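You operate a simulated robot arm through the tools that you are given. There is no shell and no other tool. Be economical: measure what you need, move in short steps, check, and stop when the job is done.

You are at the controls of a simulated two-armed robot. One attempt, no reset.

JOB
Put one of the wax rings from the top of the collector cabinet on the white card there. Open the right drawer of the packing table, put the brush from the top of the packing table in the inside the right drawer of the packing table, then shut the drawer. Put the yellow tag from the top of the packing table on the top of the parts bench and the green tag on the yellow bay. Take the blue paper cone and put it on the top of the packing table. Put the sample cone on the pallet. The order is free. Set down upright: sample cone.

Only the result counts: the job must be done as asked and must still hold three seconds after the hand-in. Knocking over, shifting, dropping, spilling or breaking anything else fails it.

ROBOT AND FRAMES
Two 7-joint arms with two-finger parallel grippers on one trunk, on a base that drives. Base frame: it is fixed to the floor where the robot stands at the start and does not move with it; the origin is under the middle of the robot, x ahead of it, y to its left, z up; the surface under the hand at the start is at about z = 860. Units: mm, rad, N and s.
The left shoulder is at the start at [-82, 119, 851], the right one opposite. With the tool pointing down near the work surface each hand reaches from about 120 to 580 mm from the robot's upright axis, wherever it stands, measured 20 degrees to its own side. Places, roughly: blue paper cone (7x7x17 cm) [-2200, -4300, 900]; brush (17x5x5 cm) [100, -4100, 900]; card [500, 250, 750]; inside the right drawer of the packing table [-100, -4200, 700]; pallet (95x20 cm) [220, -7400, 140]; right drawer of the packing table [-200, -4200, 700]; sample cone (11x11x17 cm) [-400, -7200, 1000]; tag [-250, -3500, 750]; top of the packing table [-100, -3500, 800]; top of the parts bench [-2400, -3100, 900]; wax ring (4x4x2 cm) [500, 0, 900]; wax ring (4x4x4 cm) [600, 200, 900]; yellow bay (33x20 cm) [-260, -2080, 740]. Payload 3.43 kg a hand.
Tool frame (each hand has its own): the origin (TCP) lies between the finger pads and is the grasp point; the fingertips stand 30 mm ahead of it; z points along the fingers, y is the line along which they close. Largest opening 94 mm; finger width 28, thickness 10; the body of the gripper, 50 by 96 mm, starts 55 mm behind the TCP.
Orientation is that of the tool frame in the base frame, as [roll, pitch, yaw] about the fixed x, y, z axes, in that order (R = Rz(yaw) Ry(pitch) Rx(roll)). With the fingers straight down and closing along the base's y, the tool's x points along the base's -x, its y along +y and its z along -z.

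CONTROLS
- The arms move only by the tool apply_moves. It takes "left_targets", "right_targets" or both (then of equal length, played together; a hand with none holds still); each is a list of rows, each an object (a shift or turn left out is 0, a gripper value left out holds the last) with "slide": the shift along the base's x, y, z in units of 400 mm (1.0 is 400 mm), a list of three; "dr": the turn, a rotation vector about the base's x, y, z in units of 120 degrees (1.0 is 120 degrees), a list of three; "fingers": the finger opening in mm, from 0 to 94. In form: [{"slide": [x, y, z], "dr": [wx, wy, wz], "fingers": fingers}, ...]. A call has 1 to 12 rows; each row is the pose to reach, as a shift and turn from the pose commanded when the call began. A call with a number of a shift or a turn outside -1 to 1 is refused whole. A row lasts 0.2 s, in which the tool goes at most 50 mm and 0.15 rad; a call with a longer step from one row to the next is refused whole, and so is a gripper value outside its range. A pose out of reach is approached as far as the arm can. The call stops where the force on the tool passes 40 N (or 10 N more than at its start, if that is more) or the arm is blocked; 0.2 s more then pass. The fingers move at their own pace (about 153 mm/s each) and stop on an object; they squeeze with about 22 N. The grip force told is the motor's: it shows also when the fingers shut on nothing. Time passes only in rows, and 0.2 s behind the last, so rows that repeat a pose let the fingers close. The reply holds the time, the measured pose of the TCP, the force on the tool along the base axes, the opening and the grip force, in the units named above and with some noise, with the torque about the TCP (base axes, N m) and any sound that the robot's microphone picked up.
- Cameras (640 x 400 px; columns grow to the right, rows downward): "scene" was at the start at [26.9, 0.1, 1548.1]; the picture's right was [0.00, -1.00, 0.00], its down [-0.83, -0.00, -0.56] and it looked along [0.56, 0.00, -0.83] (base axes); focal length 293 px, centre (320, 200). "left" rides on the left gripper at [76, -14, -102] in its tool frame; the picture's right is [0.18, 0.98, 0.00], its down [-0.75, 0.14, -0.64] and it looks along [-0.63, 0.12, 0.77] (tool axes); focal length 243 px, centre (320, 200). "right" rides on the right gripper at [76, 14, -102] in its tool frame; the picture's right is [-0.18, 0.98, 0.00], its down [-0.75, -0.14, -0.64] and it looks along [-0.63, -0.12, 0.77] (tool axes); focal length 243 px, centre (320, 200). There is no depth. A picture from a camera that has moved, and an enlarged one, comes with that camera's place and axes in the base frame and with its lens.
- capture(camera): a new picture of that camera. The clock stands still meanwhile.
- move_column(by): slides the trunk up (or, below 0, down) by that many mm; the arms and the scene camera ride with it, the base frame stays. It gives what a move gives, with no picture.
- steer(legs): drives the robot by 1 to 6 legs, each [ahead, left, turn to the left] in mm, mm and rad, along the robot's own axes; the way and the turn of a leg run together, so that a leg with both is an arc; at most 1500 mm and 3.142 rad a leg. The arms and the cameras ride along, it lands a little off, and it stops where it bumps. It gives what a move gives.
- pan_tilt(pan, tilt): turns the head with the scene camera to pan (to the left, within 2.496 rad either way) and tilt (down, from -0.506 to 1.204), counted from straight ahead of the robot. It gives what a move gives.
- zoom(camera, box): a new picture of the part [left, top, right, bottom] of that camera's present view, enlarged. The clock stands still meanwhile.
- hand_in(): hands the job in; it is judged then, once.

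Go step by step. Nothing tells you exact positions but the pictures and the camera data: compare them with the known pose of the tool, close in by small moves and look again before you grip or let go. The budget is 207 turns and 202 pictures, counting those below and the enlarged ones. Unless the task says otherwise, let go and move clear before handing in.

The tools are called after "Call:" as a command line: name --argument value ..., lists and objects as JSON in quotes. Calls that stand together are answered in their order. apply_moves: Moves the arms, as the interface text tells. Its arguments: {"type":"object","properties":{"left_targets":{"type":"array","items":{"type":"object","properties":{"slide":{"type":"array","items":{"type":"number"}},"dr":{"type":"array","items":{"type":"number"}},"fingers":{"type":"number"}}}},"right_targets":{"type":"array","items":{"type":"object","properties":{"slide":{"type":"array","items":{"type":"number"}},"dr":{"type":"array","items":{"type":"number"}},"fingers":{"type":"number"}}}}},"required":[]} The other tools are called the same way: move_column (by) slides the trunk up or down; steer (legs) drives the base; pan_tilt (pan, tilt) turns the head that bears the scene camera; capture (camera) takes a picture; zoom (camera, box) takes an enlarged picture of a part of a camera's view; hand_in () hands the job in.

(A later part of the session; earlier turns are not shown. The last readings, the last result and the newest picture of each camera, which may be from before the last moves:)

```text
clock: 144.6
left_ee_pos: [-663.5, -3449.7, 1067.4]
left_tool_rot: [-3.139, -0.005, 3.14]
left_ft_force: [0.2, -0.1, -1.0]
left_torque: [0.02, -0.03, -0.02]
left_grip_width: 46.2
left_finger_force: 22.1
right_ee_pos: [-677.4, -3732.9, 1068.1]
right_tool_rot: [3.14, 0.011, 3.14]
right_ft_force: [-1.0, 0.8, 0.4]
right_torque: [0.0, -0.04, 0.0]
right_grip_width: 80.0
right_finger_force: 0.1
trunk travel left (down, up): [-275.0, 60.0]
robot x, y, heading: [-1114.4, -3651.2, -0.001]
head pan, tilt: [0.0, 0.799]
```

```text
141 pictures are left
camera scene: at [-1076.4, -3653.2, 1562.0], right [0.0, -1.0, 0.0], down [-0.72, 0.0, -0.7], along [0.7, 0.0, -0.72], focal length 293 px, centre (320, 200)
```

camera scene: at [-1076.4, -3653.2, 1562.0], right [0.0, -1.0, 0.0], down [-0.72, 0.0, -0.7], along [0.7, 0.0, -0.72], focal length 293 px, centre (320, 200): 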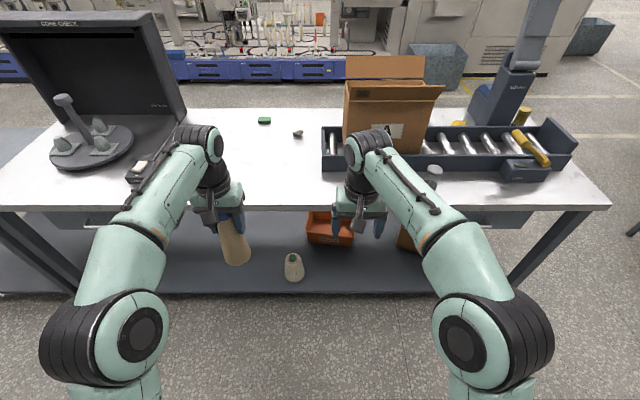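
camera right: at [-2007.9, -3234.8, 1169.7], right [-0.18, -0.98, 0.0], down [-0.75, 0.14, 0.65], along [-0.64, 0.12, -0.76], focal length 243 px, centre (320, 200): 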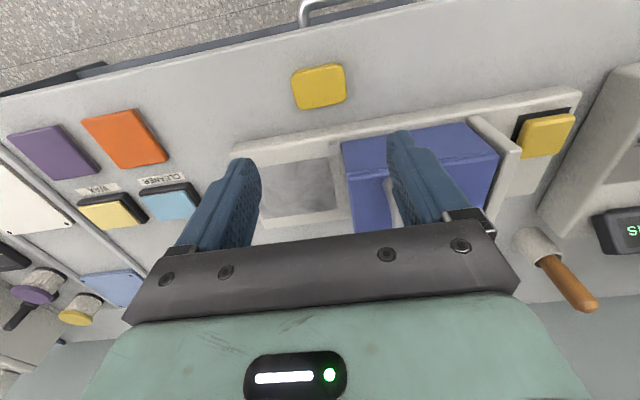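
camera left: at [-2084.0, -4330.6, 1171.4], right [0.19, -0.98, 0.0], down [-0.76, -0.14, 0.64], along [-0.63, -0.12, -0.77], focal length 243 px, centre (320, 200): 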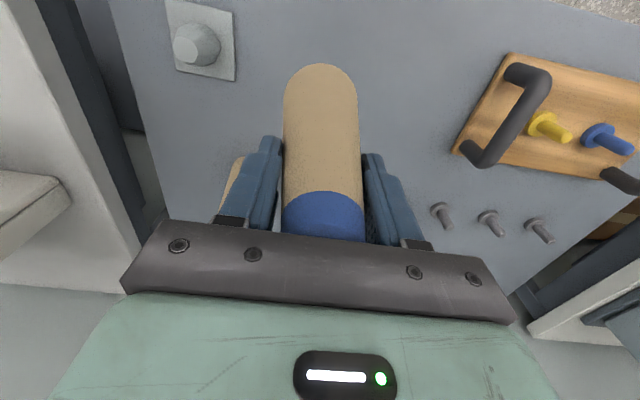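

I drive ahead so the cone is over the table.

Call:
steer --legs '[[370, 0, 0]]'

Call:
capture --camera "scene"

Call:
capture --camera "left"

```text
clock: 146.9
left_ee_pos: [-297.0, -3450.9, 1068.8]
left_tool_rot: [-3.139, -0.006, 3.138]
left_ft_force: [0.9, -0.3, -1.1]
left_torque: [0.01, 0.0, 0.03]
left_grip_width: 46.2
left_finger_force: 21.5
right_ee_pos: [-310.7, -3735.6, 1068.4]
right_tool_rot: [3.14, 0.01, 3.138]
right_ft_force: [-0.2, -0.9, -0.4]
right_torque: [0.02, 0.02, 0.02]
right_grip_width: 80.2
right_finger_force: 0.1
trunk travel left (down, up): [-275.0, 60.0]
robot x, y, heading: [-747.6, -3652.1, -0.003]
head pan, tilt: [0.0, 0.799]
```

```text
140 pictures are left
camera scene: at [-709.0, -3654.0, 1561.9], right [0.0, -1.0, 0.0], down [-0.72, 0.0, -0.7], along [0.7, 0.0, -0.72], focal length 293 px, centre (320, 200)
```

scene: 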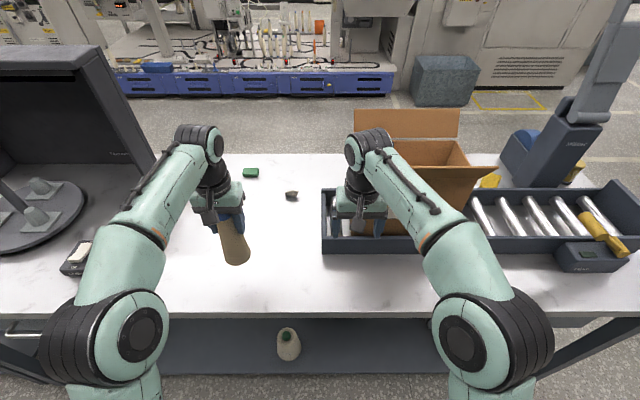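

```text
139 pictures are left
camera left: at [-372.1, -3466.0, 1171.0], right [-0.18, 0.98, 0.0], down [0.76, 0.14, 0.64], along [0.63, 0.11, -0.77], focal length 243 px, centre (320, 200)
```

left: 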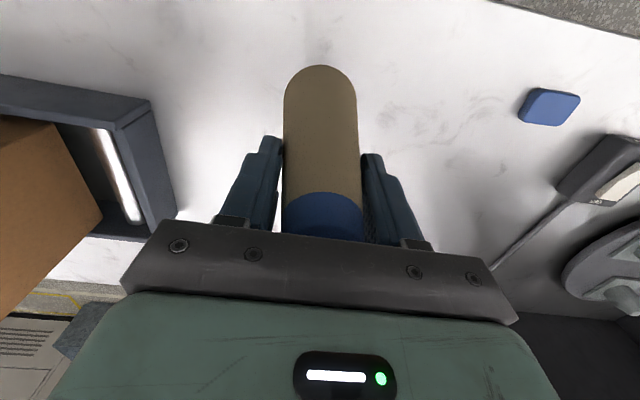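

Clear space below. I lower the cone until it touches.

Call:
apply_moves --left_targets '[{"slide": [0, 0, -0.03]}, {"slide": [0, 0, -0.07]}, {"slide": [0, 0, -0.11]}, {"slide": [0, 0, -0.15]}, {"slide": [0, 0, -0.18]}, {"slide": [0, 0, -0.2]}, {"slide": [0, 0, -0.21]}]'

Call:
capture --camera "left"

Call:
zoom --camera "scene" --box '[160, 200, 320, 300]'

```text
clock: 148.5
left_ee_pos: [-297.4, -3449.7, 984.0]
left_tool_rot: [-3.139, -0.005, 3.137]
left_ft_force: [0.5, -0.1, 0.0]
left_torque: [0.0, 0.0, 0.03]
left_grip_width: 46.5
left_finger_force: 21.4
right_ee_pos: [-310.6, -3734.6, 1068.2]
right_tool_rot: [3.14, 0.011, 3.138]
right_ft_force: [-0.9, 0.3, 0.6]
right_torque: [0.0, 0.02, -0.01]
right_grip_width: 79.7
right_finger_force: 0.0
trunk travel left (down, up): [-275.0, 60.0]
robot x, y, heading: [-746.2, -3653.0, -0.002]
head pan, tilt: [0.0, 0.799]
```

```text
138 pictures are left
camera left: at [-372.6, -3465.9, 1086.9], right [-0.18, 0.98, 0.0], down [0.76, 0.14, 0.64], along [0.63, 0.12, -0.77], focal length 243 px, centre (320, 200)
```

left: 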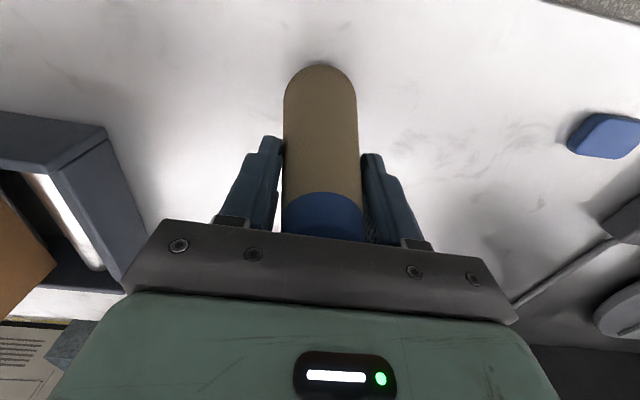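

```text
4.00 times, centred on (240, 250) of scene
camera zoom: at [-709.4, -3654.0, 1562.0], right [0.0, -1.0, 0.0], down [-0.72, 0.0, -0.7], along [0.7, 0.0, -0.72], focal length 1171 px, centre (640, 0)
```

zoom: 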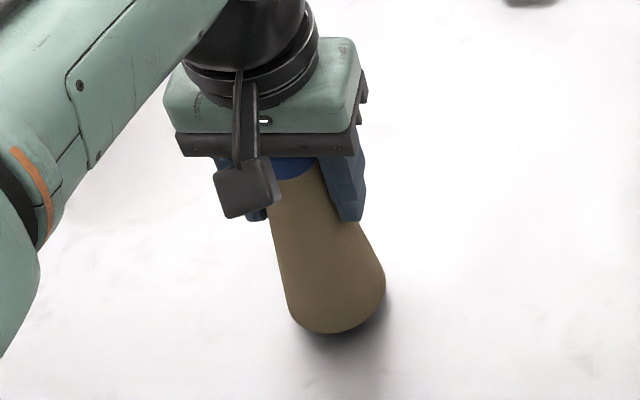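

Close to the surface now; I lower in 2 mm steps.

Call:
apply_moves --left_targets '[{"slide": [0, 0, -0.005]}, {"slide": [0, 0, -0.01]}, {"slide": [0, 0, -0.015]}]'

Call:
apply_moves --left_targets '[{"slide": [0, 0, -0.005]}, {"slide": [0, 0, -0.008]}]'

Call:
apply_moves --left_targets '[{"slide": [0, 0, -0.005]}, {"slide": [0, 0, -0.008]}]'

```text
clock: 149.3
left_ee_pos: [-297.0, -3451.0, 977.7]
left_tool_rot: [-3.139, -0.007, 3.138]
left_ft_force: [0.4, -0.4, -0.7]
left_torque: [0.0, 0.0, 0.0]
left_grip_width: 46.2
left_finger_force: 22.0
right_ee_pos: [-309.7, -3735.7, 1068.1]
right_tool_rot: [3.139, 0.011, 3.139]
right_ft_force: [0.1, 0.0, -0.7]
right_torque: [0.01, -0.01, -0.01]
right_grip_width: 80.0
right_finger_force: 0.0
trunk travel left (down, up): [-275.0, 60.0]
robot x, y, heading: [-746.2, -3654.4, -0.005]
head pan, tilt: [0.0, 0.799]
```

```text
clock: 149.9
left_ee_pos: [-296.5, -3452.2, 974.9]
left_tool_rot: [-3.139, -0.004, 3.139]
left_ft_force: [0.7, 0.4, -0.4]
left_torque: [-0.01, 0.03, 0.01]
left_grip_width: 46.0
left_finger_force: 21.5
right_ee_pos: [-311.3, -3735.8, 1068.0]
right_tool_rot: [3.138, 0.01, 3.139]
right_ft_force: [0.0, 0.1, 0.3]
right_torque: [0.01, 0.0, -0.02]
right_grip_width: 80.0
right_finger_force: 0.0
trunk travel left (down, up): [-275.0, 60.0]
robot x, y, heading: [-748.9, -3657.1, -0.007]
head pan, tilt: [0.0, 0.799]
```

```text
clock: 150.5
left_ee_pos: [-297.3, -3450.0, 971.7]
left_tool_rot: [-3.14, -0.004, 3.14]
left_ft_force: [0.5, -0.1, -1.0]
left_torque: [-0.03, -0.02, -0.01]
left_grip_width: 46.2
left_finger_force: 22.7
right_ee_pos: [-310.4, -3735.3, 1069.1]
right_tool_rot: [3.14, 0.011, 3.139]
right_ft_force: [0.2, -0.4, -0.7]
right_torque: [0.0, 0.0, -0.04]
right_grip_width: 80.1
right_finger_force: 0.0
trunk travel left (down, up): [-275.0, 60.0]
robot x, y, heading: [-746.8, -3657.7, -0.004]
head pan, tilt: [0.0, 0.799]
```

Call:
apply_moves --left_targets '[{"slide": [0, 0, -0.005]}, {"slide": [0, 0, -0.008]}]'

Call:
apply_moves --left_targets '[{"slide": [0, 0, -0.005]}, {"slide": [0, 0, -0.005]}]'

Call:
zoom --camera "scene" --box '[160, 200, 320, 300]'

```text
clock: 151.1
left_ee_pos: [-296.2, -3450.8, 969.7]
left_tool_rot: [-3.14, -0.002, 3.138]
left_ft_force: [-1.7, 0.4, 14.3]
left_torque: [0.36, 0.41, 0.02]
left_grip_width: 46.2
left_finger_force: 21.8
right_ee_pos: [-310.4, -3734.7, 1069.2]
right_tool_rot: [3.139, 0.009, 3.138]
right_ft_force: [0.2, -0.7, 0.7]
right_torque: [-0.01, -0.01, 0.03]
right_grip_width: 80.0
right_finger_force: 0.1
trunk travel left (down, up): [-275.0, 60.0]
robot x, y, heading: [-744.7, -3653.3, 0.001]
head pan, tilt: [0.0, 0.799]
```

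```text
clock: 151.7
left_ee_pos: [-296.6, -3451.3, 969.6]
left_tool_rot: [-3.14, 0.001, 3.138]
left_ft_force: [1.5, 1.4, 30.0]
left_torque: [0.07, -0.05, 0.04]
left_grip_width: 46.7
left_finger_force: 21.8
right_ee_pos: [-311.6, -3735.5, 1069.6]
right_tool_rot: [3.14, 0.012, 3.137]
right_ft_force: [0.3, 0.0, 0.6]
right_torque: [-0.01, -0.01, 0.02]
right_grip_width: 79.9
right_finger_force: 0.1
trunk travel left (down, up): [-275.0, 60.0]
robot x, y, heading: [-747.0, -3657.0, -0.004]
head pan, tilt: [0.0, 0.799]
```

```text
4.00 times, centred on (240, 250) of scene
camera zoom: at [-711.4, -3654.8, 1562.2], right [0.0, -1.0, 0.0], down [-0.72, 0.0, -0.7], along [0.7, 0.0, -0.72], focal length 1171 px, centre (640, 0)
```

zoom: 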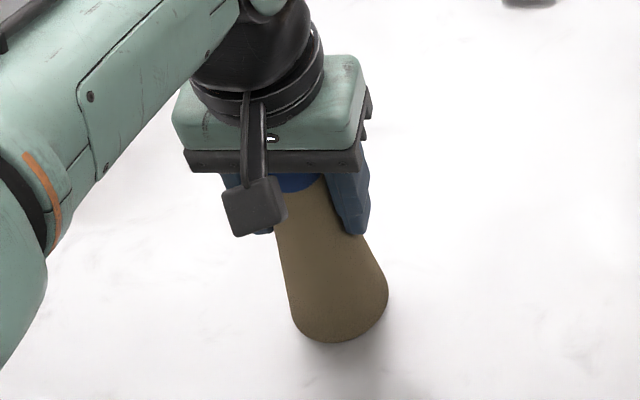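

It rests on the table. I ease 2 mm up, open wide and rise straight.

Call:
apply_moves --left_targets '[{"slide": [0, 0, 0.007]}, {"slide": [0, 0, 0.007]}, {"slide": [0, 0, 0.007], "fingers": 94}, {"slide": [0, 0, 0.007], "fingers": 94}, {"slide": [0, 0, 0.07]}, {"slide": [0, 0, 0.15]}, {"slide": [0, 0, 0.25]}, {"slide": [0, 0, 0.35]}, {"slide": [0, 0, 0.45]}]'

Call:
capture --camera "left"

Call:
capture --camera "scene"

```text
clock: 153.7
left_ee_pos: [-295.8, -3450.9, 1146.4]
left_tool_rot: [-3.14, -0.009, 3.136]
left_ft_force: [0.0, 0.2, -0.6]
left_torque: [0.02, 0.02, 0.03]
left_grip_width: 94.1
left_finger_force: 0.0
right_ee_pos: [-309.8, -3734.9, 1067.9]
right_tool_rot: [-3.141, 0.009, 3.139]
right_ft_force: [-0.2, -0.4, -0.2]
right_torque: [0.0, 0.05, -0.03]
right_grip_width: 80.0
right_finger_force: 0.1
trunk travel left (down, up): [-275.0, 60.0]
robot x, y, heading: [-743.3, -3654.9, -0.005]
head pan, tilt: [0.0, 0.799]
```

```text
135 pictures are left
camera left: at [-371.5, -3466.4, 1249.1], right [-0.18, 0.98, 0.0], down [0.76, 0.14, 0.64], along [0.63, 0.11, -0.77], focal length 243 px, centre (320, 200)
```

left: 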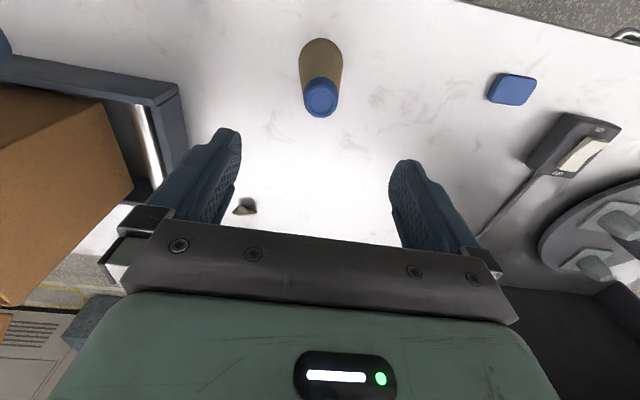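

```text
134 pictures are left
camera scene: at [-708.5, -3654.6, 1562.0], right [0.0, -1.0, 0.0], down [-0.72, 0.0, -0.7], along [0.7, 0.0, -0.72], focal length 293 px, centre (320, 200)
```

scene: 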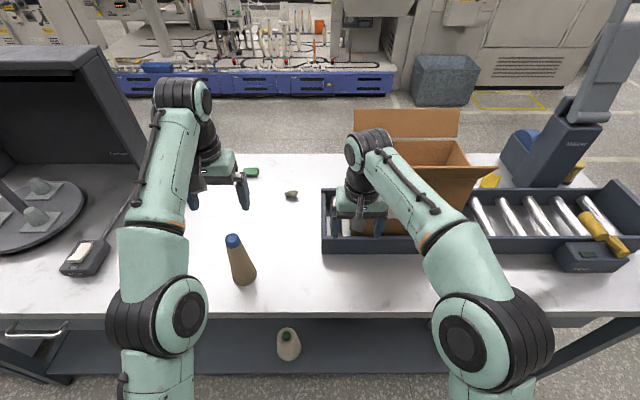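

The cone stands on the table. Next the right drawer: I back off, strafe right and look at it.

Call:
steer --legs '[[-300, 0, 0], [0, -500, 0]]'

Call:
pan_tilt --pan 0 --tilt 0.7

Call:
capture --camera "scene"

Call:
zoom --camera "scene" --box '[280, 60, 600, 260]'

```text
clock: 160.3
left_ee_pos: [-596.5, -3947.7, 1147.0]
left_tool_rot: [-3.14, -0.004, -3.137]
left_ft_force: [0.0, 1.0, -1.0]
left_torque: [0.01, -0.01, -0.03]
left_grip_width: 93.7
left_finger_force: 0.1
right_ee_pos: [-607.9, -4232.2, 1068.4]
right_tool_rot: [3.141, 0.01, -3.137]
right_ft_force: [-0.1, -0.3, -0.5]
right_torque: [0.03, 0.03, 0.02]
right_grip_width: 80.2
right_finger_force: 0.0
trunk travel left (down, up): [-275.0, 60.0]
robot x, y, heading: [-1046.3, -4153.1, 0.002]
head pan, tilt: [0.0, 0.799]
```

```text
clock: 160.9
left_ee_pos: [-596.2, -3947.2, 1146.0]
left_tool_rot: [-3.14, -0.005, -3.138]
left_ft_force: [-0.3, -0.7, 0.7]
left_torque: [-0.02, -0.05, 0.02]
left_grip_width: 94.1
left_finger_force: 0.1
right_ee_pos: [-608.3, -4232.0, 1067.5]
right_tool_rot: [3.139, 0.009, -3.138]
right_ft_force: [1.7, -0.5, 0.1]
right_torque: [0.0, 0.01, 0.0]
right_grip_width: 80.1
right_finger_force: 0.0
trunk travel left (down, up): [-275.0, 60.0]
robot x, y, heading: [-1045.4, -4153.2, 0.001]
head pan, tilt: [0.0, 0.7]
```

```text
133 pictures are left
camera scene: at [-1003.7, -4153.2, 1570.2], right [0.0, -1.0, 0.0], down [-0.64, 0.0, -0.76], along [0.76, 0.0, -0.64], focal length 293 px, centre (320, 200)
```

scene: 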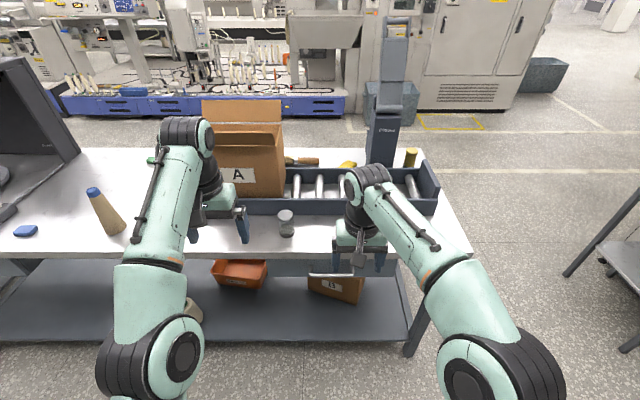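

```text
2.00 times, centred on (440, 160) of scene
camera zoom: at [-1003.7, -4153.2, 1570.2], right [0.0, -1.0, 0.0], down [-0.64, 0.0, -0.76], along [0.76, 0.0, -0.64], focal length 586 px, centre (80, 280)
```

zoom: 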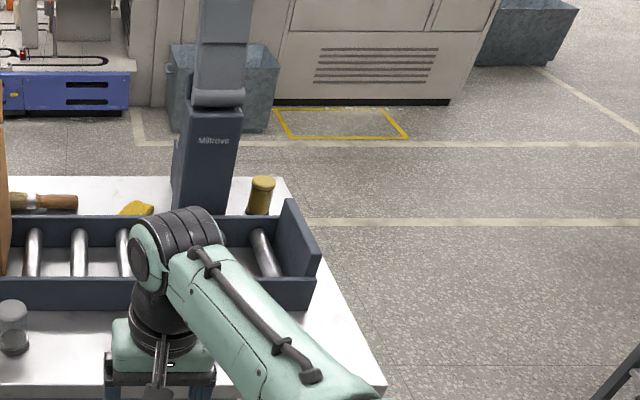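

The brush lies behind the box (wooden handle near [111, -4070]), so I'll fetch it from the east side later. First I open the drawer: I turn the right hand to point forward with the fingers closing vertically on the handle bar near [-384, -4206, 715].

Call:
apply_moves --right_targets '[{"dr": [0.036, -0.036, -0.036]}, {"dr": [0.072, -0.072, -0.072]}, {"dr": [0.108, -0.108, -0.108]}, {"dr": [0.144, -0.144, -0.144]}, {"dr": [0.18, -0.18, -0.18]}, {"dr": [0.216, -0.216, -0.216]}, {"dr": [0.2525, -0.2525, -0.2525]}, {"dr": [0.2885, -0.2885, -0.2885]}]'

Call:
apply_moves --right_targets '[{"dr": [0.036, -0.036, -0.036]}, {"dr": [0.072, -0.072, -0.072]}, {"dr": [0.108, -0.108, -0.108]}, {"dr": [0.144, -0.144, -0.144]}, {"dr": [0.18, -0.18, -0.18]}, {"dr": [0.216, -0.216, -0.216]}, {"dr": [0.2525, -0.2525, -0.2525]}, {"dr": [0.2885, -0.2885, -0.2885]}]'

Call:
capture --camera "scene"

Call:
capture --camera "right"

```text
clock: 162.8
left_ee_pos: [-595.8, -3946.8, 1146.8]
left_tool_rot: [-3.139, -0.005, -3.138]
left_ft_force: [0.9, 0.2, 0.1]
left_torque: [0.01, -0.01, -0.01]
left_grip_width: 93.8
left_finger_force: 0.1
right_ee_pos: [-607.5, -4231.8, 1068.7]
right_tool_rot: [2.35, 0.349, 2.349]
right_ft_force: [-0.4, 0.4, 0.0]
right_torque: [0.01, 0.01, 0.02]
right_grip_width: 80.0
right_finger_force: 0.1
trunk travel left (down, up): [-275.0, 60.0]
robot x, y, heading: [-1043.0, -4153.0, 0.004]
head pan, tilt: [0.0, 0.7]
```

```text
clock: 164.6
left_ee_pos: [-596.8, -3947.0, 1147.1]
left_tool_rot: [-3.141, -0.005, -3.137]
left_ft_force: [-1.0, -0.2, -1.0]
left_torque: [-0.03, 0.03, 0.0]
left_grip_width: 93.9
left_finger_force: 0.0
right_ee_pos: [-614.1, -4233.9, 1075.3]
right_tool_rot: [2.113, 0.414, 2.054]
right_ft_force: [-0.8, 0.6, 0.7]
right_torque: [-0.02, 0.02, -0.02]
right_grip_width: 79.8
right_finger_force: 0.1
right hand out of reach, approached as far as the arm can: row 2, 3, 4, 5, 6, 7, 8
trunk travel left (down, up): [-275.0, 60.0]
robot x, y, heading: [-1042.7, -4153.8, -0.002]
head pan, tilt: [0.0, 0.7]
```

```text
131 pictures are left
camera scene: at [-1003.5, -4153.1, 1570.2], right [0.0, -1.0, 0.0], down [-0.64, 0.0, -0.76], along [0.76, 0.0, -0.64], focal length 293 px, centre (320, 200)
```

scene: 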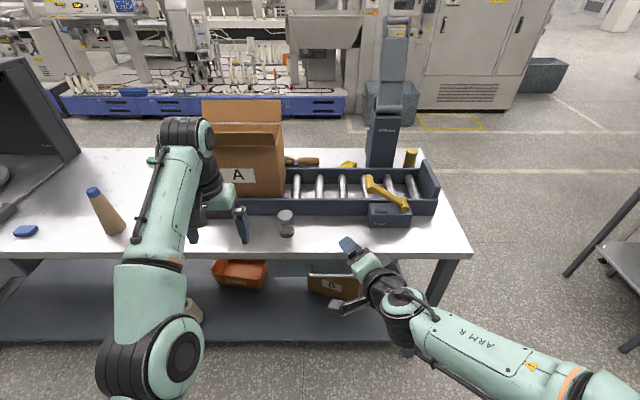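

```text
130 pictures are left
camera right: at [-728.2, -4186.7, 1102.9], right [0.37, 0.39, 0.84], down [-0.27, -0.83, 0.5], along [0.89, -0.41, -0.2], focal length 243 px, centre (320, 200)
```

right: 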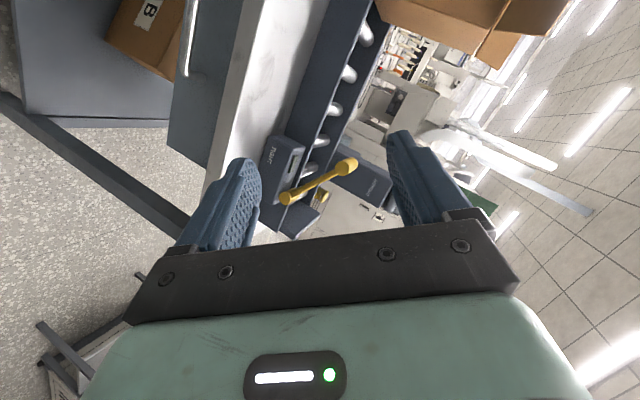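

The fully horizontal pose isn't reached at this height. I lower the hand and tilt it about 40° downward instead, which suits the handle too.

Call:
apply_moves --right_targets '[{"slide": [0, 0, -0.08], "dr": [0, 0.06, 0]}, {"slide": [0, 0, -0.16], "dr": [0, 0.12, 0]}, {"slide": [0, 0, -0.24], "dr": [0, 0.18, 0]}, {"slide": [0, 0, -0.32], "dr": [0, 0.24, 0]}, {"slide": [0, 0, -0.4], "dr": [0, 0.3, 0]}, {"slide": [0, 0, -0.48], "dr": [0, 0.333, 0]}, {"slide": [0, 0, -0.56], "dr": [0, 0.333, 0]}, {"slide": [0, 0, -0.64], "dr": [0, 0.333, 0]}, {"slide": [0, 0, -0.66], "dr": [0, 0.333, 0]}]'

Call:
capture --camera "scene"

Call:
capture --camera "right"

```text
clock: 166.6
left_ee_pos: [-596.6, -3947.0, 1147.0]
left_tool_rot: [-3.14, -0.005, -3.139]
left_ft_force: [0.4, -1.0, 0.5]
left_torque: [-0.04, -0.04, 0.03]
left_grip_width: 94.0
left_finger_force: 0.0
right_ee_pos: [-612.2, -4233.0, 810.1]
right_tool_rot: [2.72, 0.034, 2.195]
right_ft_force: [0.2, -0.5, -0.6]
right_torque: [0.01, 0.01, 0.0]
right_grip_width: 79.8
right_finger_force: 0.0
trunk travel left (down, up): [-275.0, 60.0]
robot x, y, heading: [-1043.5, -4152.3, 0.003]
head pan, tilt: [0.0, 0.7]
```

```text
129 pictures are left
camera scene: at [-1003.8, -4153.2, 1570.2], right [0.0, -1.0, 0.0], down [-0.64, 0.0, -0.77], along [0.77, 0.0, -0.64], focal length 293 px, centre (320, 200)
```

scene: 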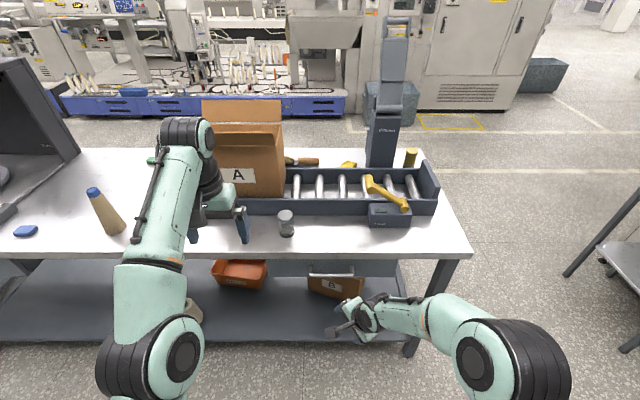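

```text
128 pictures are left
camera right: at [-682.3, -4186.5, 906.2], right [0.83, 0.39, 0.41], down [0.11, -0.83, 0.55], along [0.55, -0.41, -0.73], focal length 243 px, centre (320, 200)
```

right: 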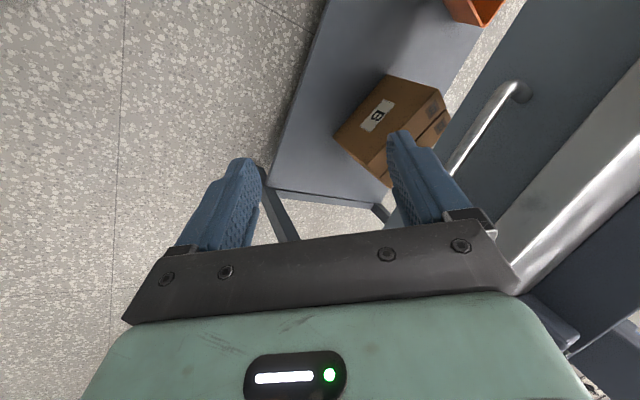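

Now I correct the hand's orientation so the fingers close in the vertical plane, pointing about 50° down-forward. The handle bar is centred near [-387, -4205, 745].

Call:
apply_moves --right_targets '[{"dr": [0.0112, -0.024, -0.0588], "slide": [0, 0.02, 0]}, {"dr": [0.0224, -0.048, -0.1176], "slide": [0, 0.04, 0]}, {"dr": [0.0336, -0.072, -0.1764], "slide": [0, 0.07, 0]}, {"dr": [0.0448, -0.096, -0.2352], "slide": [0, 0.07, 0]}, {"dr": [0.056, -0.12, -0.294], "slide": [0, 0.07, 0]}, {"dr": [0.056, -0.12, -0.294], "slide": [0, 0.07, 0]}]'

Call:
capture --camera "right"

```text
clock: 167.9
left_ee_pos: [-596.4, -3947.3, 1147.2]
left_tool_rot: [-3.139, -0.004, -3.138]
left_ft_force: [-0.3, -0.5, 0.2]
left_torque: [0.0, -0.01, -0.01]
left_grip_width: 94.0
left_finger_force: 0.1
right_ee_pos: [-613.4, -4206.3, 810.7]
right_tool_rot: [2.448, 0.0, 1.569]
right_ft_force: [0.1, -0.5, -0.3]
right_torque: [-0.01, 0.02, 0.01]
right_grip_width: 79.9
right_finger_force: 0.0
trunk travel left (down, up): [-275.0, 60.0]
robot x, y, heading: [-1041.7, -4151.8, 0.007]
head pan, tilt: [0.0, 0.7]
```

```text
127 pictures are left
camera right: at [-667.4, -4130.1, 897.1], right [0.76, -0.18, 0.63], down [-0.52, -0.75, 0.4], along [0.4, -0.63, -0.66], focal length 243 px, centre (320, 200)
```

right: 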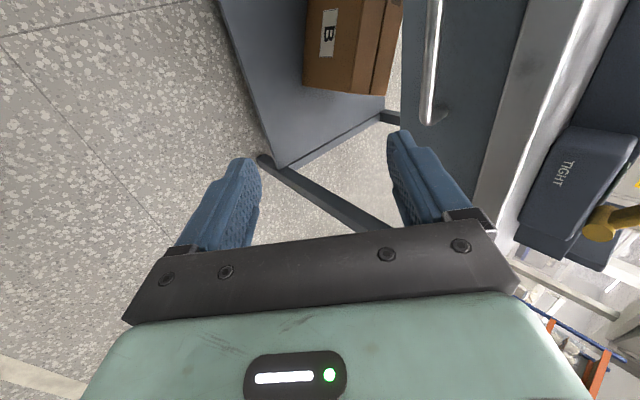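

The handle gap behind the bar looks about 30 mm. I tilt the hand shallower (about 20° below horizontal) so the fingers straddle the bar from above and below.

Call:
apply_moves --right_targets '[{"dr": [0, -0.0625, 0], "slide": [0, 0.01, -0.03]}, {"dr": [0, -0.125, 0], "slide": [0, 0.02, -0.06]}, {"dr": [0, -0.1875, 0], "slide": [0, 0.02, -0.09]}, {"dr": [0, -0.25, 0], "slide": [0, 0.02, -0.11], "fingers": 40}, {"dr": [0, -0.25, 0], "slide": [0, 0.02, -0.11]}]'

Call:
capture --camera "right"

```text
clock: 169.2
left_ee_pos: [-596.5, -3947.4, 1146.4]
left_tool_rot: [-3.141, -0.005, -3.138]
left_ft_force: [-0.7, -0.6, -0.3]
left_torque: [-0.02, -0.03, -0.02]
left_grip_width: 93.9
left_finger_force: 0.0
right_ee_pos: [-613.5, -4197.7, 765.7]
right_tool_rot: [1.922, 0.0, 1.57]
right_ft_force: [0.0, -0.2, -0.6]
right_torque: [-0.02, 0.01, 0.02]
right_grip_width: 40.0
right_finger_force: 0.0
trunk travel left (down, up): [-275.0, 60.0]
robot x, y, heading: [-1043.1, -4153.8, -0.0]
head pan, tilt: [0.0, 0.7]
```

```text
126 pictures are left
camera right: at [-704.3, -4121.9, 813.6], right [0.34, -0.18, 0.92], down [-0.65, -0.75, 0.09], along [0.68, -0.63, -0.38], focal length 243 px, centre (320, 200)
```

right: 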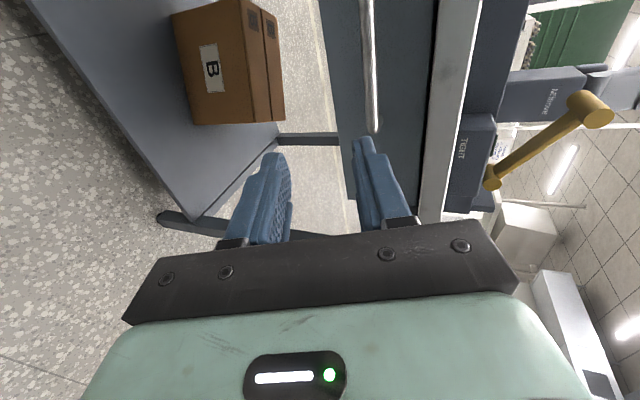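

The bar is consistently at z 744. I set the height and drive ahead 150 mm, then look.

Call:
apply_moves --right_targets '[{"slide": [0, 0, -0.02]}, {"slide": [0, 0.005, -0.044]}]'

Call:
steer --legs '[[140, 0, 0]]'

Call:
capture --camera "right"

Call:
capture --camera "scene"

```text
clock: 169.8
left_ee_pos: [-595.5, -3947.8, 1145.7]
left_tool_rot: [-3.14, -0.004, -3.138]
left_ft_force: [0.1, 0.1, -0.9]
left_torque: [-0.04, -0.01, 0.01]
left_grip_width: 94.2
left_finger_force: 0.0
right_ee_pos: [-613.2, -4195.7, 747.9]
right_tool_rot: [1.925, 0.0, 1.57]
right_ft_force: [0.2, -0.2, -0.1]
right_torque: [-0.01, -0.03, 0.0]
right_grip_width: 39.7
right_finger_force: 0.0
trunk travel left (down, up): [-275.0, 60.0]
robot x, y, heading: [-1040.5, -4152.4, 0.006]
head pan, tilt: [0.0, 0.7]
```

```text
clock: 171.1
left_ee_pos: [-456.4, -3947.3, 1147.1]
left_tool_rot: [-3.14, -0.005, -3.138]
left_ft_force: [-0.3, -0.5, 0.1]
left_torque: [-0.03, 0.03, 0.03]
left_grip_width: 94.0
left_finger_force: 0.1
right_ee_pos: [-473.8, -4194.4, 747.5]
right_tool_rot: [1.924, 0.0, 1.573]
right_ft_force: [0.2, 0.0, -0.1]
right_torque: [0.02, -0.01, -0.02]
right_grip_width: 39.9
right_finger_force: 0.2
trunk travel left (down, up): [-275.0, 60.0]
robot x, y, heading: [-908.5, -4151.6, 0.004]
head pan, tilt: [0.0, 0.7]
```

```text
125 pictures are left
camera right: at [-564.3, -4118.6, 796.1], right [0.34, -0.18, 0.92], down [-0.65, -0.75, 0.09], along [0.68, -0.63, -0.38], focal length 243 px, centre (320, 200)
```

right: 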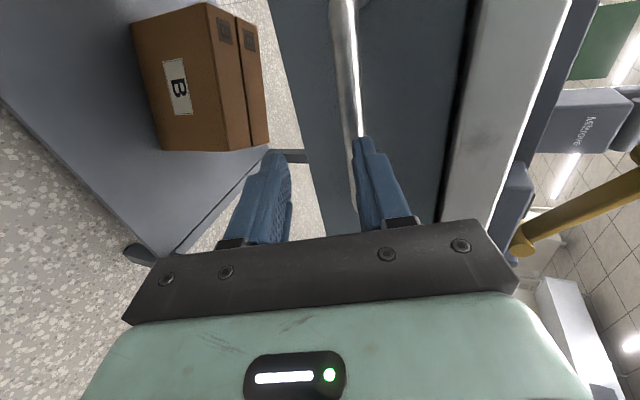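

```text
124 pictures are left
camera scene: at [-863.6, -4152.6, 1570.2], right [0.0, -1.0, 0.0], down [-0.64, 0.0, -0.76], along [0.76, 0.0, -0.64], focal length 293 px, centre (320, 200)
```

scene: 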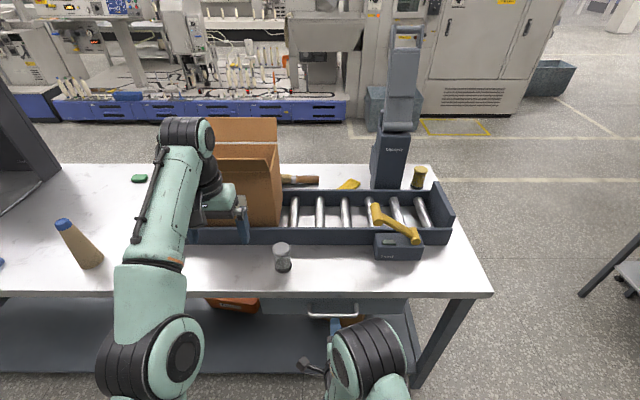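

The bar is at z 743 and the hand is aligned. I move in 72 mm and check.

Call:
apply_moves --right_targets '[{"slide": [0.07, 0, 0]}, {"slide": [0.13, 0, 0]}, {"slide": [0.165, 0, 0]}, {"slide": [0.185, 0, 0]}]'

Call:
capture --camera "right"

```text
clock: 171.4
left_ee_pos: [-457.3, -3946.3, 1146.3]
left_tool_rot: [-3.138, -0.003, -3.139]
left_ft_force: [0.2, 0.0, 0.5]
left_torque: [-0.03, 0.04, -0.02]
left_grip_width: 93.9
left_finger_force: 0.0
right_ee_pos: [-464.2, -4194.6, 745.7]
right_tool_rot: [1.929, 0.0, 1.574]
right_ft_force: [-14.5, -2.6, 7.9]
right_torque: [0.19, -0.42, 0.07]
right_grip_width: 40.3
right_finger_force: 0.3
trunk travel left (down, up): [-275.0, 60.0]
robot x, y, heading: [-904.1, -4153.6, 0.007]
head pan, tilt: [0.0, 0.7]
stopped in row 1 (right hand): the force on the tool passed its limit at 77 N (the readings are from after the stop); the commanded pose is now the measured one
```

```text
123 pictures are left
camera right: at [-554.4, -4118.5, 795.4], right [0.35, -0.18, 0.92], down [-0.65, -0.76, 0.09], along [0.68, -0.63, -0.38], focal length 243 px, centre (320, 200)
```

right: 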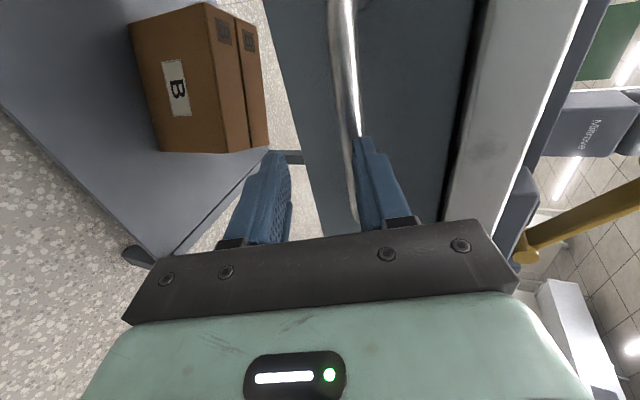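

The upper fingertip touched the bar earlier than expected, so the bar is nearer: about [-425, -4195, 756]. I back off, raise 12 mm and try again.

Call:
apply_moves --right_targets '[{"slide": [-0.06, 0, 0], "fingers": 50}, {"slide": [-0.06, 0, 0.035]}, {"slide": [-0.06, 0, 0.035]}]'

Call:
capture --camera "right"

Call:
zoom --camera "scene" --box '[260, 270, 420, 370]'

```text
clock: 172.2
left_ee_pos: [-456.8, -3945.7, 1145.7]
left_tool_rot: [-3.14, -0.006, -3.138]
left_ft_force: [-1.0, -0.2, 0.5]
left_torque: [0.0, -0.01, 0.01]
left_grip_width: 94.0
left_finger_force: 0.0
right_ee_pos: [-487.6, -4193.7, 759.5]
right_tool_rot: [1.93, 0.001, 1.573]
right_ft_force: [0.3, 0.6, -0.4]
right_torque: [-0.01, 0.0, 0.03]
right_grip_width: 50.2
right_finger_force: 0.0
trunk travel left (down, up): [-275.0, 60.0]
robot x, y, heading: [-904.5, -4154.5, 0.007]
head pan, tilt: [0.0, 0.7]
```

```text
122 pictures are left
camera right: at [-577.7, -4118.8, 809.7], right [0.35, -0.18, 0.92], down [-0.65, -0.75, 0.1], along [0.68, -0.63, -0.38], focal length 243 px, centre (320, 200)
```

right: 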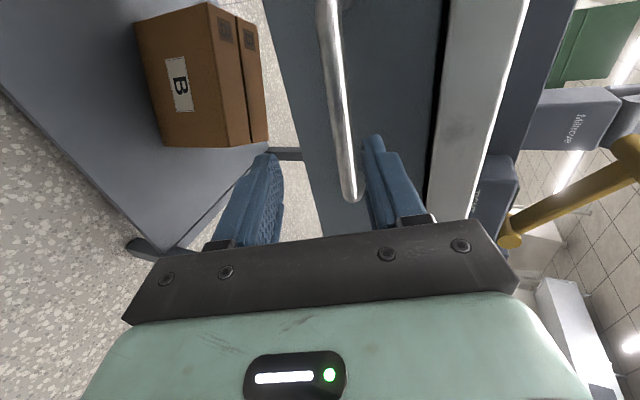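

```text
4.00 times, centred on (340, 320) of scene
camera zoom: at [-864.4, -4152.5, 1570.2], right [0.0, -1.0, 0.0], down [-0.64, 0.0, -0.77], along [0.77, 0.0, -0.64], focal length 1171 px, centre (240, -280)
```

zoom: 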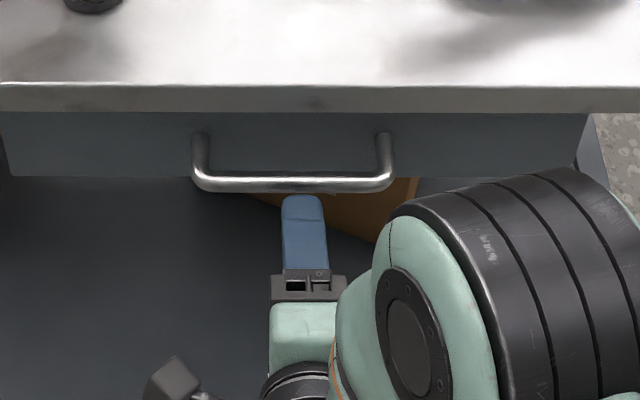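

The bar now lies between the fingers. I move in 52 mm and close on it.

Call:
apply_moves --right_targets '[{"slide": [0.04, 0, 0]}, {"slide": [0.08, 0, 0]}, {"slide": [0.11, 0, 0]}, {"slide": [0.13, 0, 0]}]'

Call:
capture --camera "right"

```text
clock: 173.2
left_ee_pos: [-456.8, -3946.5, 1146.6]
left_tool_rot: [-3.14, -0.006, -3.138]
left_ft_force: [0.6, 0.9, -0.2]
left_torque: [0.04, -0.04, 0.0]
left_grip_width: 93.7
left_finger_force: 0.1
right_ee_pos: [-435.4, -4195.7, 761.6]
right_tool_rot: [1.931, 0.001, 1.571]
right_ft_force: [0.2, -0.1, 0.2]
right_torque: [0.02, 0.01, 0.01]
right_grip_width: 50.0
right_finger_force: 0.1
trunk travel left (down, up): [-275.0, 60.0]
robot x, y, heading: [-907.0, -4156.7, 0.007]
head pan, tilt: [0.0, 0.7]
```

```text
120 pictures are left
camera right: at [-525.1, -4118.9, 809.5], right [0.35, -0.18, 0.92], down [-0.65, -0.75, 0.09], along [0.68, -0.63, -0.38], focal length 243 px, centre (320, 200)
```

right: 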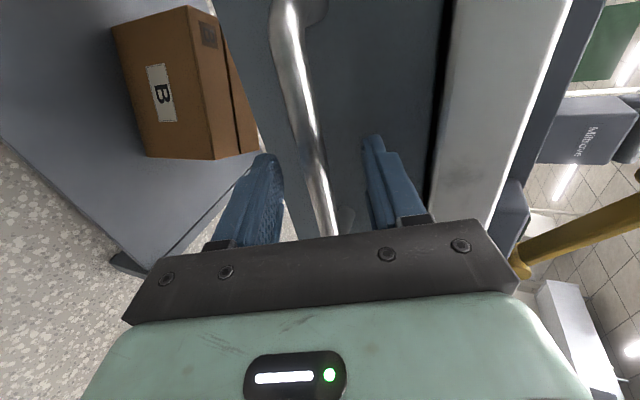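

I close on the bar and start pulling with the arm.

Call:
apply_moves --right_targets '[{"fingers": 0}, {"fingers": 0}, {"fingers": 0}, {"slide": [-0.02, 0, 0]}, {"slide": [-0.05, 0, 0]}, {"slide": [-0.08, 0, 0]}, {"slide": [-0.11, 0, 0]}]'

Call:
capture --camera "right"

Call:
zoom --camera "scene" --box '[220, 220, 460, 370]'

```text
clock: 174.8
left_ee_pos: [-455.8, -3946.3, 1145.8]
left_tool_rot: [-3.14, -0.006, -3.136]
left_ft_force: [-0.2, 0.1, 0.7]
left_torque: [0.0, -0.01, -0.02]
left_grip_width: 93.9
left_finger_force: 0.1
right_ee_pos: [-478.3, -4195.1, 760.6]
right_tool_rot: [1.934, 0.002, 1.572]
right_ft_force: [-0.5, 2.6, -13.8]
right_torque: [-0.26, 0.18, -0.33]
right_grip_width: 14.7
right_finger_force: 45.4
trunk travel left (down, up): [-275.0, 60.0]
robot x, y, heading: [-902.9, -4146.4, 0.001]
head pan, tilt: [0.0, 0.7]
```

```text
119 pictures are left
camera right: at [-569.4, -4118.7, 808.6], right [0.35, -0.18, 0.92], down [-0.65, -0.75, 0.1], along [0.68, -0.63, -0.38], focal length 243 px, centre (320, 200)
```

right: 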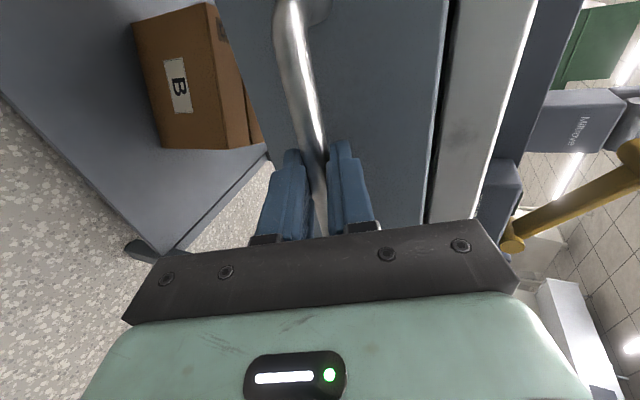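

```text
2.67 times, centred on (340, 295) of scene
camera zoom: at [-863.4, -4152.3, 1570.1], right [0.0, -1.0, 0.0], down [-0.64, 0.0, -0.76], along [0.76, 0.0, -0.64], focal length 781 px, centre (267, -53)
```

zoom: 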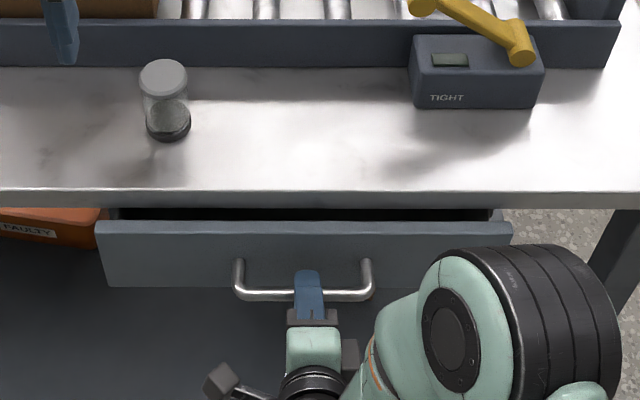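

The drawer follows. I pull it further by driving the base back 190 mm.

Call:
steer --legs '[[-190, 0, 0]]'

Call:
pan_tilt --pan 0 --tilt 0.9

Call:
capture --camera "scene"

```text
clock: 176.4
left_ee_pos: [-644.0, -3946.5, 1146.7]
left_tool_rot: [-3.141, -0.007, -3.138]
left_ft_force: [-0.2, -0.3, -0.4]
left_torque: [-0.01, -0.01, 0.01]
left_grip_width: 93.9
left_finger_force: 0.1
right_ee_pos: [-668.0, -4193.9, 758.9]
right_tool_rot: [1.933, 0.001, 1.574]
right_ft_force: [-0.2, 6.5, -19.4]
right_torque: [-0.23, 0.25, -0.3]
right_grip_width: 15.0
right_finger_force: 45.3
trunk travel left (down, up): [-275.0, 60.0]
robot x, y, heading: [-1094.2, -4156.7, 0.001]
head pan, tilt: [0.0, 0.7]
```

```text
clock: 177.1
left_ee_pos: [-646.6, -3947.4, 1145.7]
left_tool_rot: [-3.14, -0.005, -3.136]
left_ft_force: [0.3, -0.3, -0.4]
left_torque: [0.02, 0.0, 0.0]
left_grip_width: 94.1
left_finger_force: 0.0
right_ee_pos: [-669.3, -4194.7, 760.2]
right_tool_rot: [1.935, -0.001, 1.575]
right_ft_force: [-0.2, 3.3, -5.7]
right_torque: [-0.28, 0.09, -0.39]
right_grip_width: 14.7
right_finger_force: 44.9
trunk travel left (down, up): [-275.0, 60.0]
robot x, y, heading: [-1096.3, -4156.4, 0.001]
head pan, tilt: [0.0, 0.901]
```

```text
117 pictures are left
camera scene: at [-1062.6, -4153.0, 1554.1], right [0.0, -1.0, 0.0], down [-0.78, 0.0, -0.62], along [0.62, 0.0, -0.78], focal length 293 px, centre (320, 200)
```

scene: 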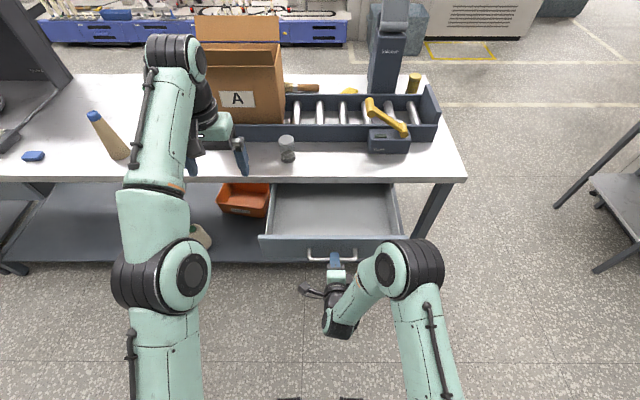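

The drawer is open about 235 mm and empty. I release the bar and back off straight.

Call:
apply_moves --right_targets '[{"fingers": 50}, {"fingers": 50}, {"slide": [-0.05, 0, 0.01]}, {"slide": [-0.1, 0, 0.01]}, {"slide": [-0.15, 0, 0.01]}]'

Call:
steer --legs '[[-120, 0, 0]]'

Call:
apply_moves --right_targets '[{"slide": [0, 0, 0.1]}, {"slide": [0, 0, 0.2]}, {"slide": [0, 0, 0.3], "dr": [0, 0.0625, 0]}, {"slide": [0, 0, 0.4], "dr": [0, 0.125, 0]}, {"slide": [0, 0, 0.5], "dr": [0, 0.1875, 0]}, {"slide": [0, 0, 0.6], "dr": [0, 0.25, 0]}, {"slide": [0, 0, 0.7], "dr": [0, 0.3125, 0]}, {"slide": [0, 0, 0.75], "dr": [0, 0.375, 0]}, {"slide": [0, 0, 0.75], "dr": [0, 0.4375, 0]}, {"slide": [0, 0, 0.75], "dr": [0, 0.5, 0]}, {"slide": [0, 0, 0.75], "dr": [0, 0.5625, 0]}, {"slide": [0, 0, 0.75], "dr": [0, 0.5765, 0]}]'

Call:
capture --camera "scene"

```text
clock: 178.3
left_ee_pos: [-646.3, -3946.7, 1146.4]
left_tool_rot: [-3.141, -0.005, -3.138]
left_ft_force: [0.0, 0.3, -0.3]
left_torque: [-0.01, -0.03, 0.04]
left_grip_width: 93.8
left_finger_force: 0.1
right_ee_pos: [-728.4, -4195.7, 763.8]
right_tool_rot: [1.932, -0.001, 1.575]
right_ft_force: [0.0, -0.5, 0.4]
right_torque: [0.01, 0.01, 0.02]
right_grip_width: 49.9
right_finger_force: 0.1
trunk travel left (down, up): [-275.0, 60.0]
robot x, y, heading: [-1094.1, -4150.5, 0.003]
head pan, tilt: [0.0, 0.901]
```

```text
clock: 179.6
left_ee_pos: [-764.1, -3948.8, 1146.6]
left_tool_rot: [-3.139, -0.006, -3.141]
left_ft_force: [-0.9, -0.1, 1.0]
left_torque: [0.01, 0.01, 0.0]
left_grip_width: 93.7
left_finger_force: 0.2
right_ee_pos: [-849.1, -4195.8, 763.4]
right_tool_rot: [1.932, -0.001, 1.573]
right_ft_force: [0.5, 0.4, -0.3]
right_torque: [0.01, 0.0, -0.04]
right_grip_width: 49.9
right_finger_force: 0.0
trunk travel left (down, up): [-275.0, 60.0]
robot x, y, heading: [-1216.0, -4154.7, 0.003]
head pan, tilt: [0.0, 0.901]
```

```text
clock: 182.2
left_ee_pos: [-764.7, -3949.0, 1145.7]
left_tool_rot: [-3.139, -0.005, -3.141]
left_ft_force: [-0.6, 0.6, -0.3]
left_torque: [0.02, 0.0, 0.0]
left_grip_width: 94.1
left_finger_force: 0.0
right_ee_pos: [-846.9, -4196.2, 1065.5]
right_tool_rot: [3.139, -0.003, 1.572]
right_ft_force: [-0.1, -0.7, 0.1]
right_torque: [-0.01, -0.01, 0.01]
right_grip_width: 50.1
right_finger_force: 0.1
trunk travel left (down, up): [-275.0, 60.0]
robot x, y, heading: [-1214.0, -4158.2, 0.001]
head pan, tilt: [0.0, 0.901]
```

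```text
116 pictures are left
camera scene: at [-1182.5, -4153.8, 1554.1], right [0.0, -1.0, 0.0], down [-0.78, 0.0, -0.62], along [0.62, 0.0, -0.78], focal length 293 px, centre (320, 200)
```

scene: 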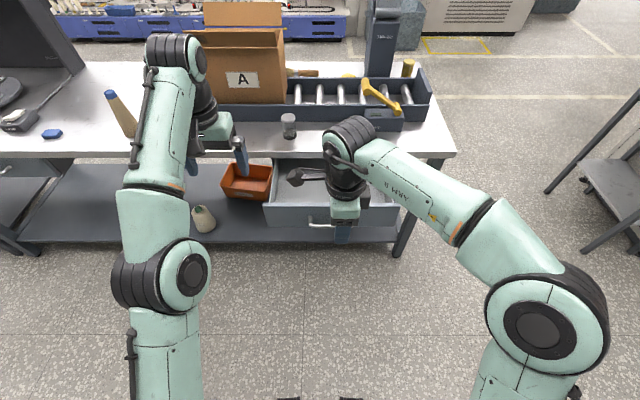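

The right hand already points down with closing along x, which suits the brush. The south gap is narrow, so I drive around the north end to the east side of the island.

Call:
steer --legs '[[0, 1452, 0], [0, 1452, 0], [1050, 0, 0], [1080, 0, 0], [0, 0, 1.57], [0, 0, 1.57]]'

Call:
pan_tilt --pan 1.0 --tilt 0.5

Call:
capture --camera "scene"

```text
clock: 225.3
left_ee_pos: [440.5, -1434.6, 1146.9]
left_tool_rot: [-3.141, -0.004, -0.008]
left_ft_force: [-0.4, -0.2, 0.0]
left_torque: [0.01, 0.02, 0.03]
left_grip_width: 93.9
left_finger_force: 0.1
right_ee_pos: [526.7, -1187.6, 1064.0]
right_tool_rot: [3.14, -0.002, -1.579]
right_ft_force: [-0.3, -0.5, 0.7]
right_torque: [-0.02, -0.03, 0.01]
right_grip_width: 49.7
right_finger_force: 0.1
trunk travel left (down, up): [-275.0, 60.0]
robot x, y, heading: [891.3, -1232.3, 3.129]
head pan, tilt: [0.0, 0.901]
```

```text
clock: 226.6
left_ee_pos: [440.4, -1433.9, 1145.2]
left_tool_rot: [-3.139, -0.006, -0.007]
left_ft_force: [-0.1, 0.0, 0.1]
left_torque: [-0.03, -0.02, -0.04]
left_grip_width: 94.1
left_finger_force: 0.0
right_ee_pos: [526.9, -1186.4, 1063.5]
right_tool_rot: [3.14, -0.002, -1.58]
right_ft_force: [0.7, 0.9, -0.1]
right_torque: [0.0, 0.0, 0.02]
right_grip_width: 50.0
right_finger_force: 0.0
trunk travel left (down, up): [-275.0, 60.0]
robot x, y, heading: [890.7, -1235.3, 3.133]
head pan, tilt: [1.0, 0.499]
```

```text
115 pictures are left
camera scene: at [886.2, -1309.9, 1587.9], right [-0.84, 0.55, 0.0], down [0.26, 0.4, -0.88], along [-0.48, -0.73, -0.48], focal length 293 px, centre (320, 200)
```

scene: 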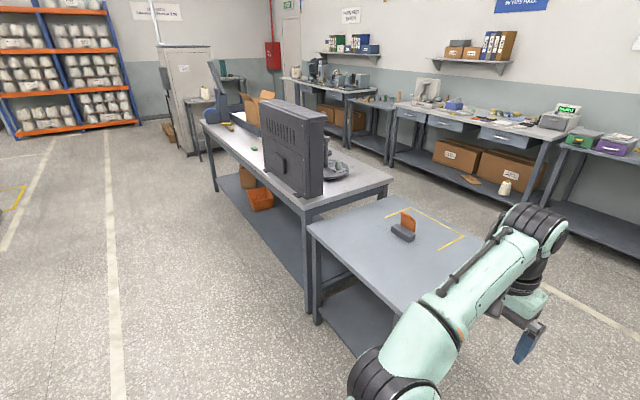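

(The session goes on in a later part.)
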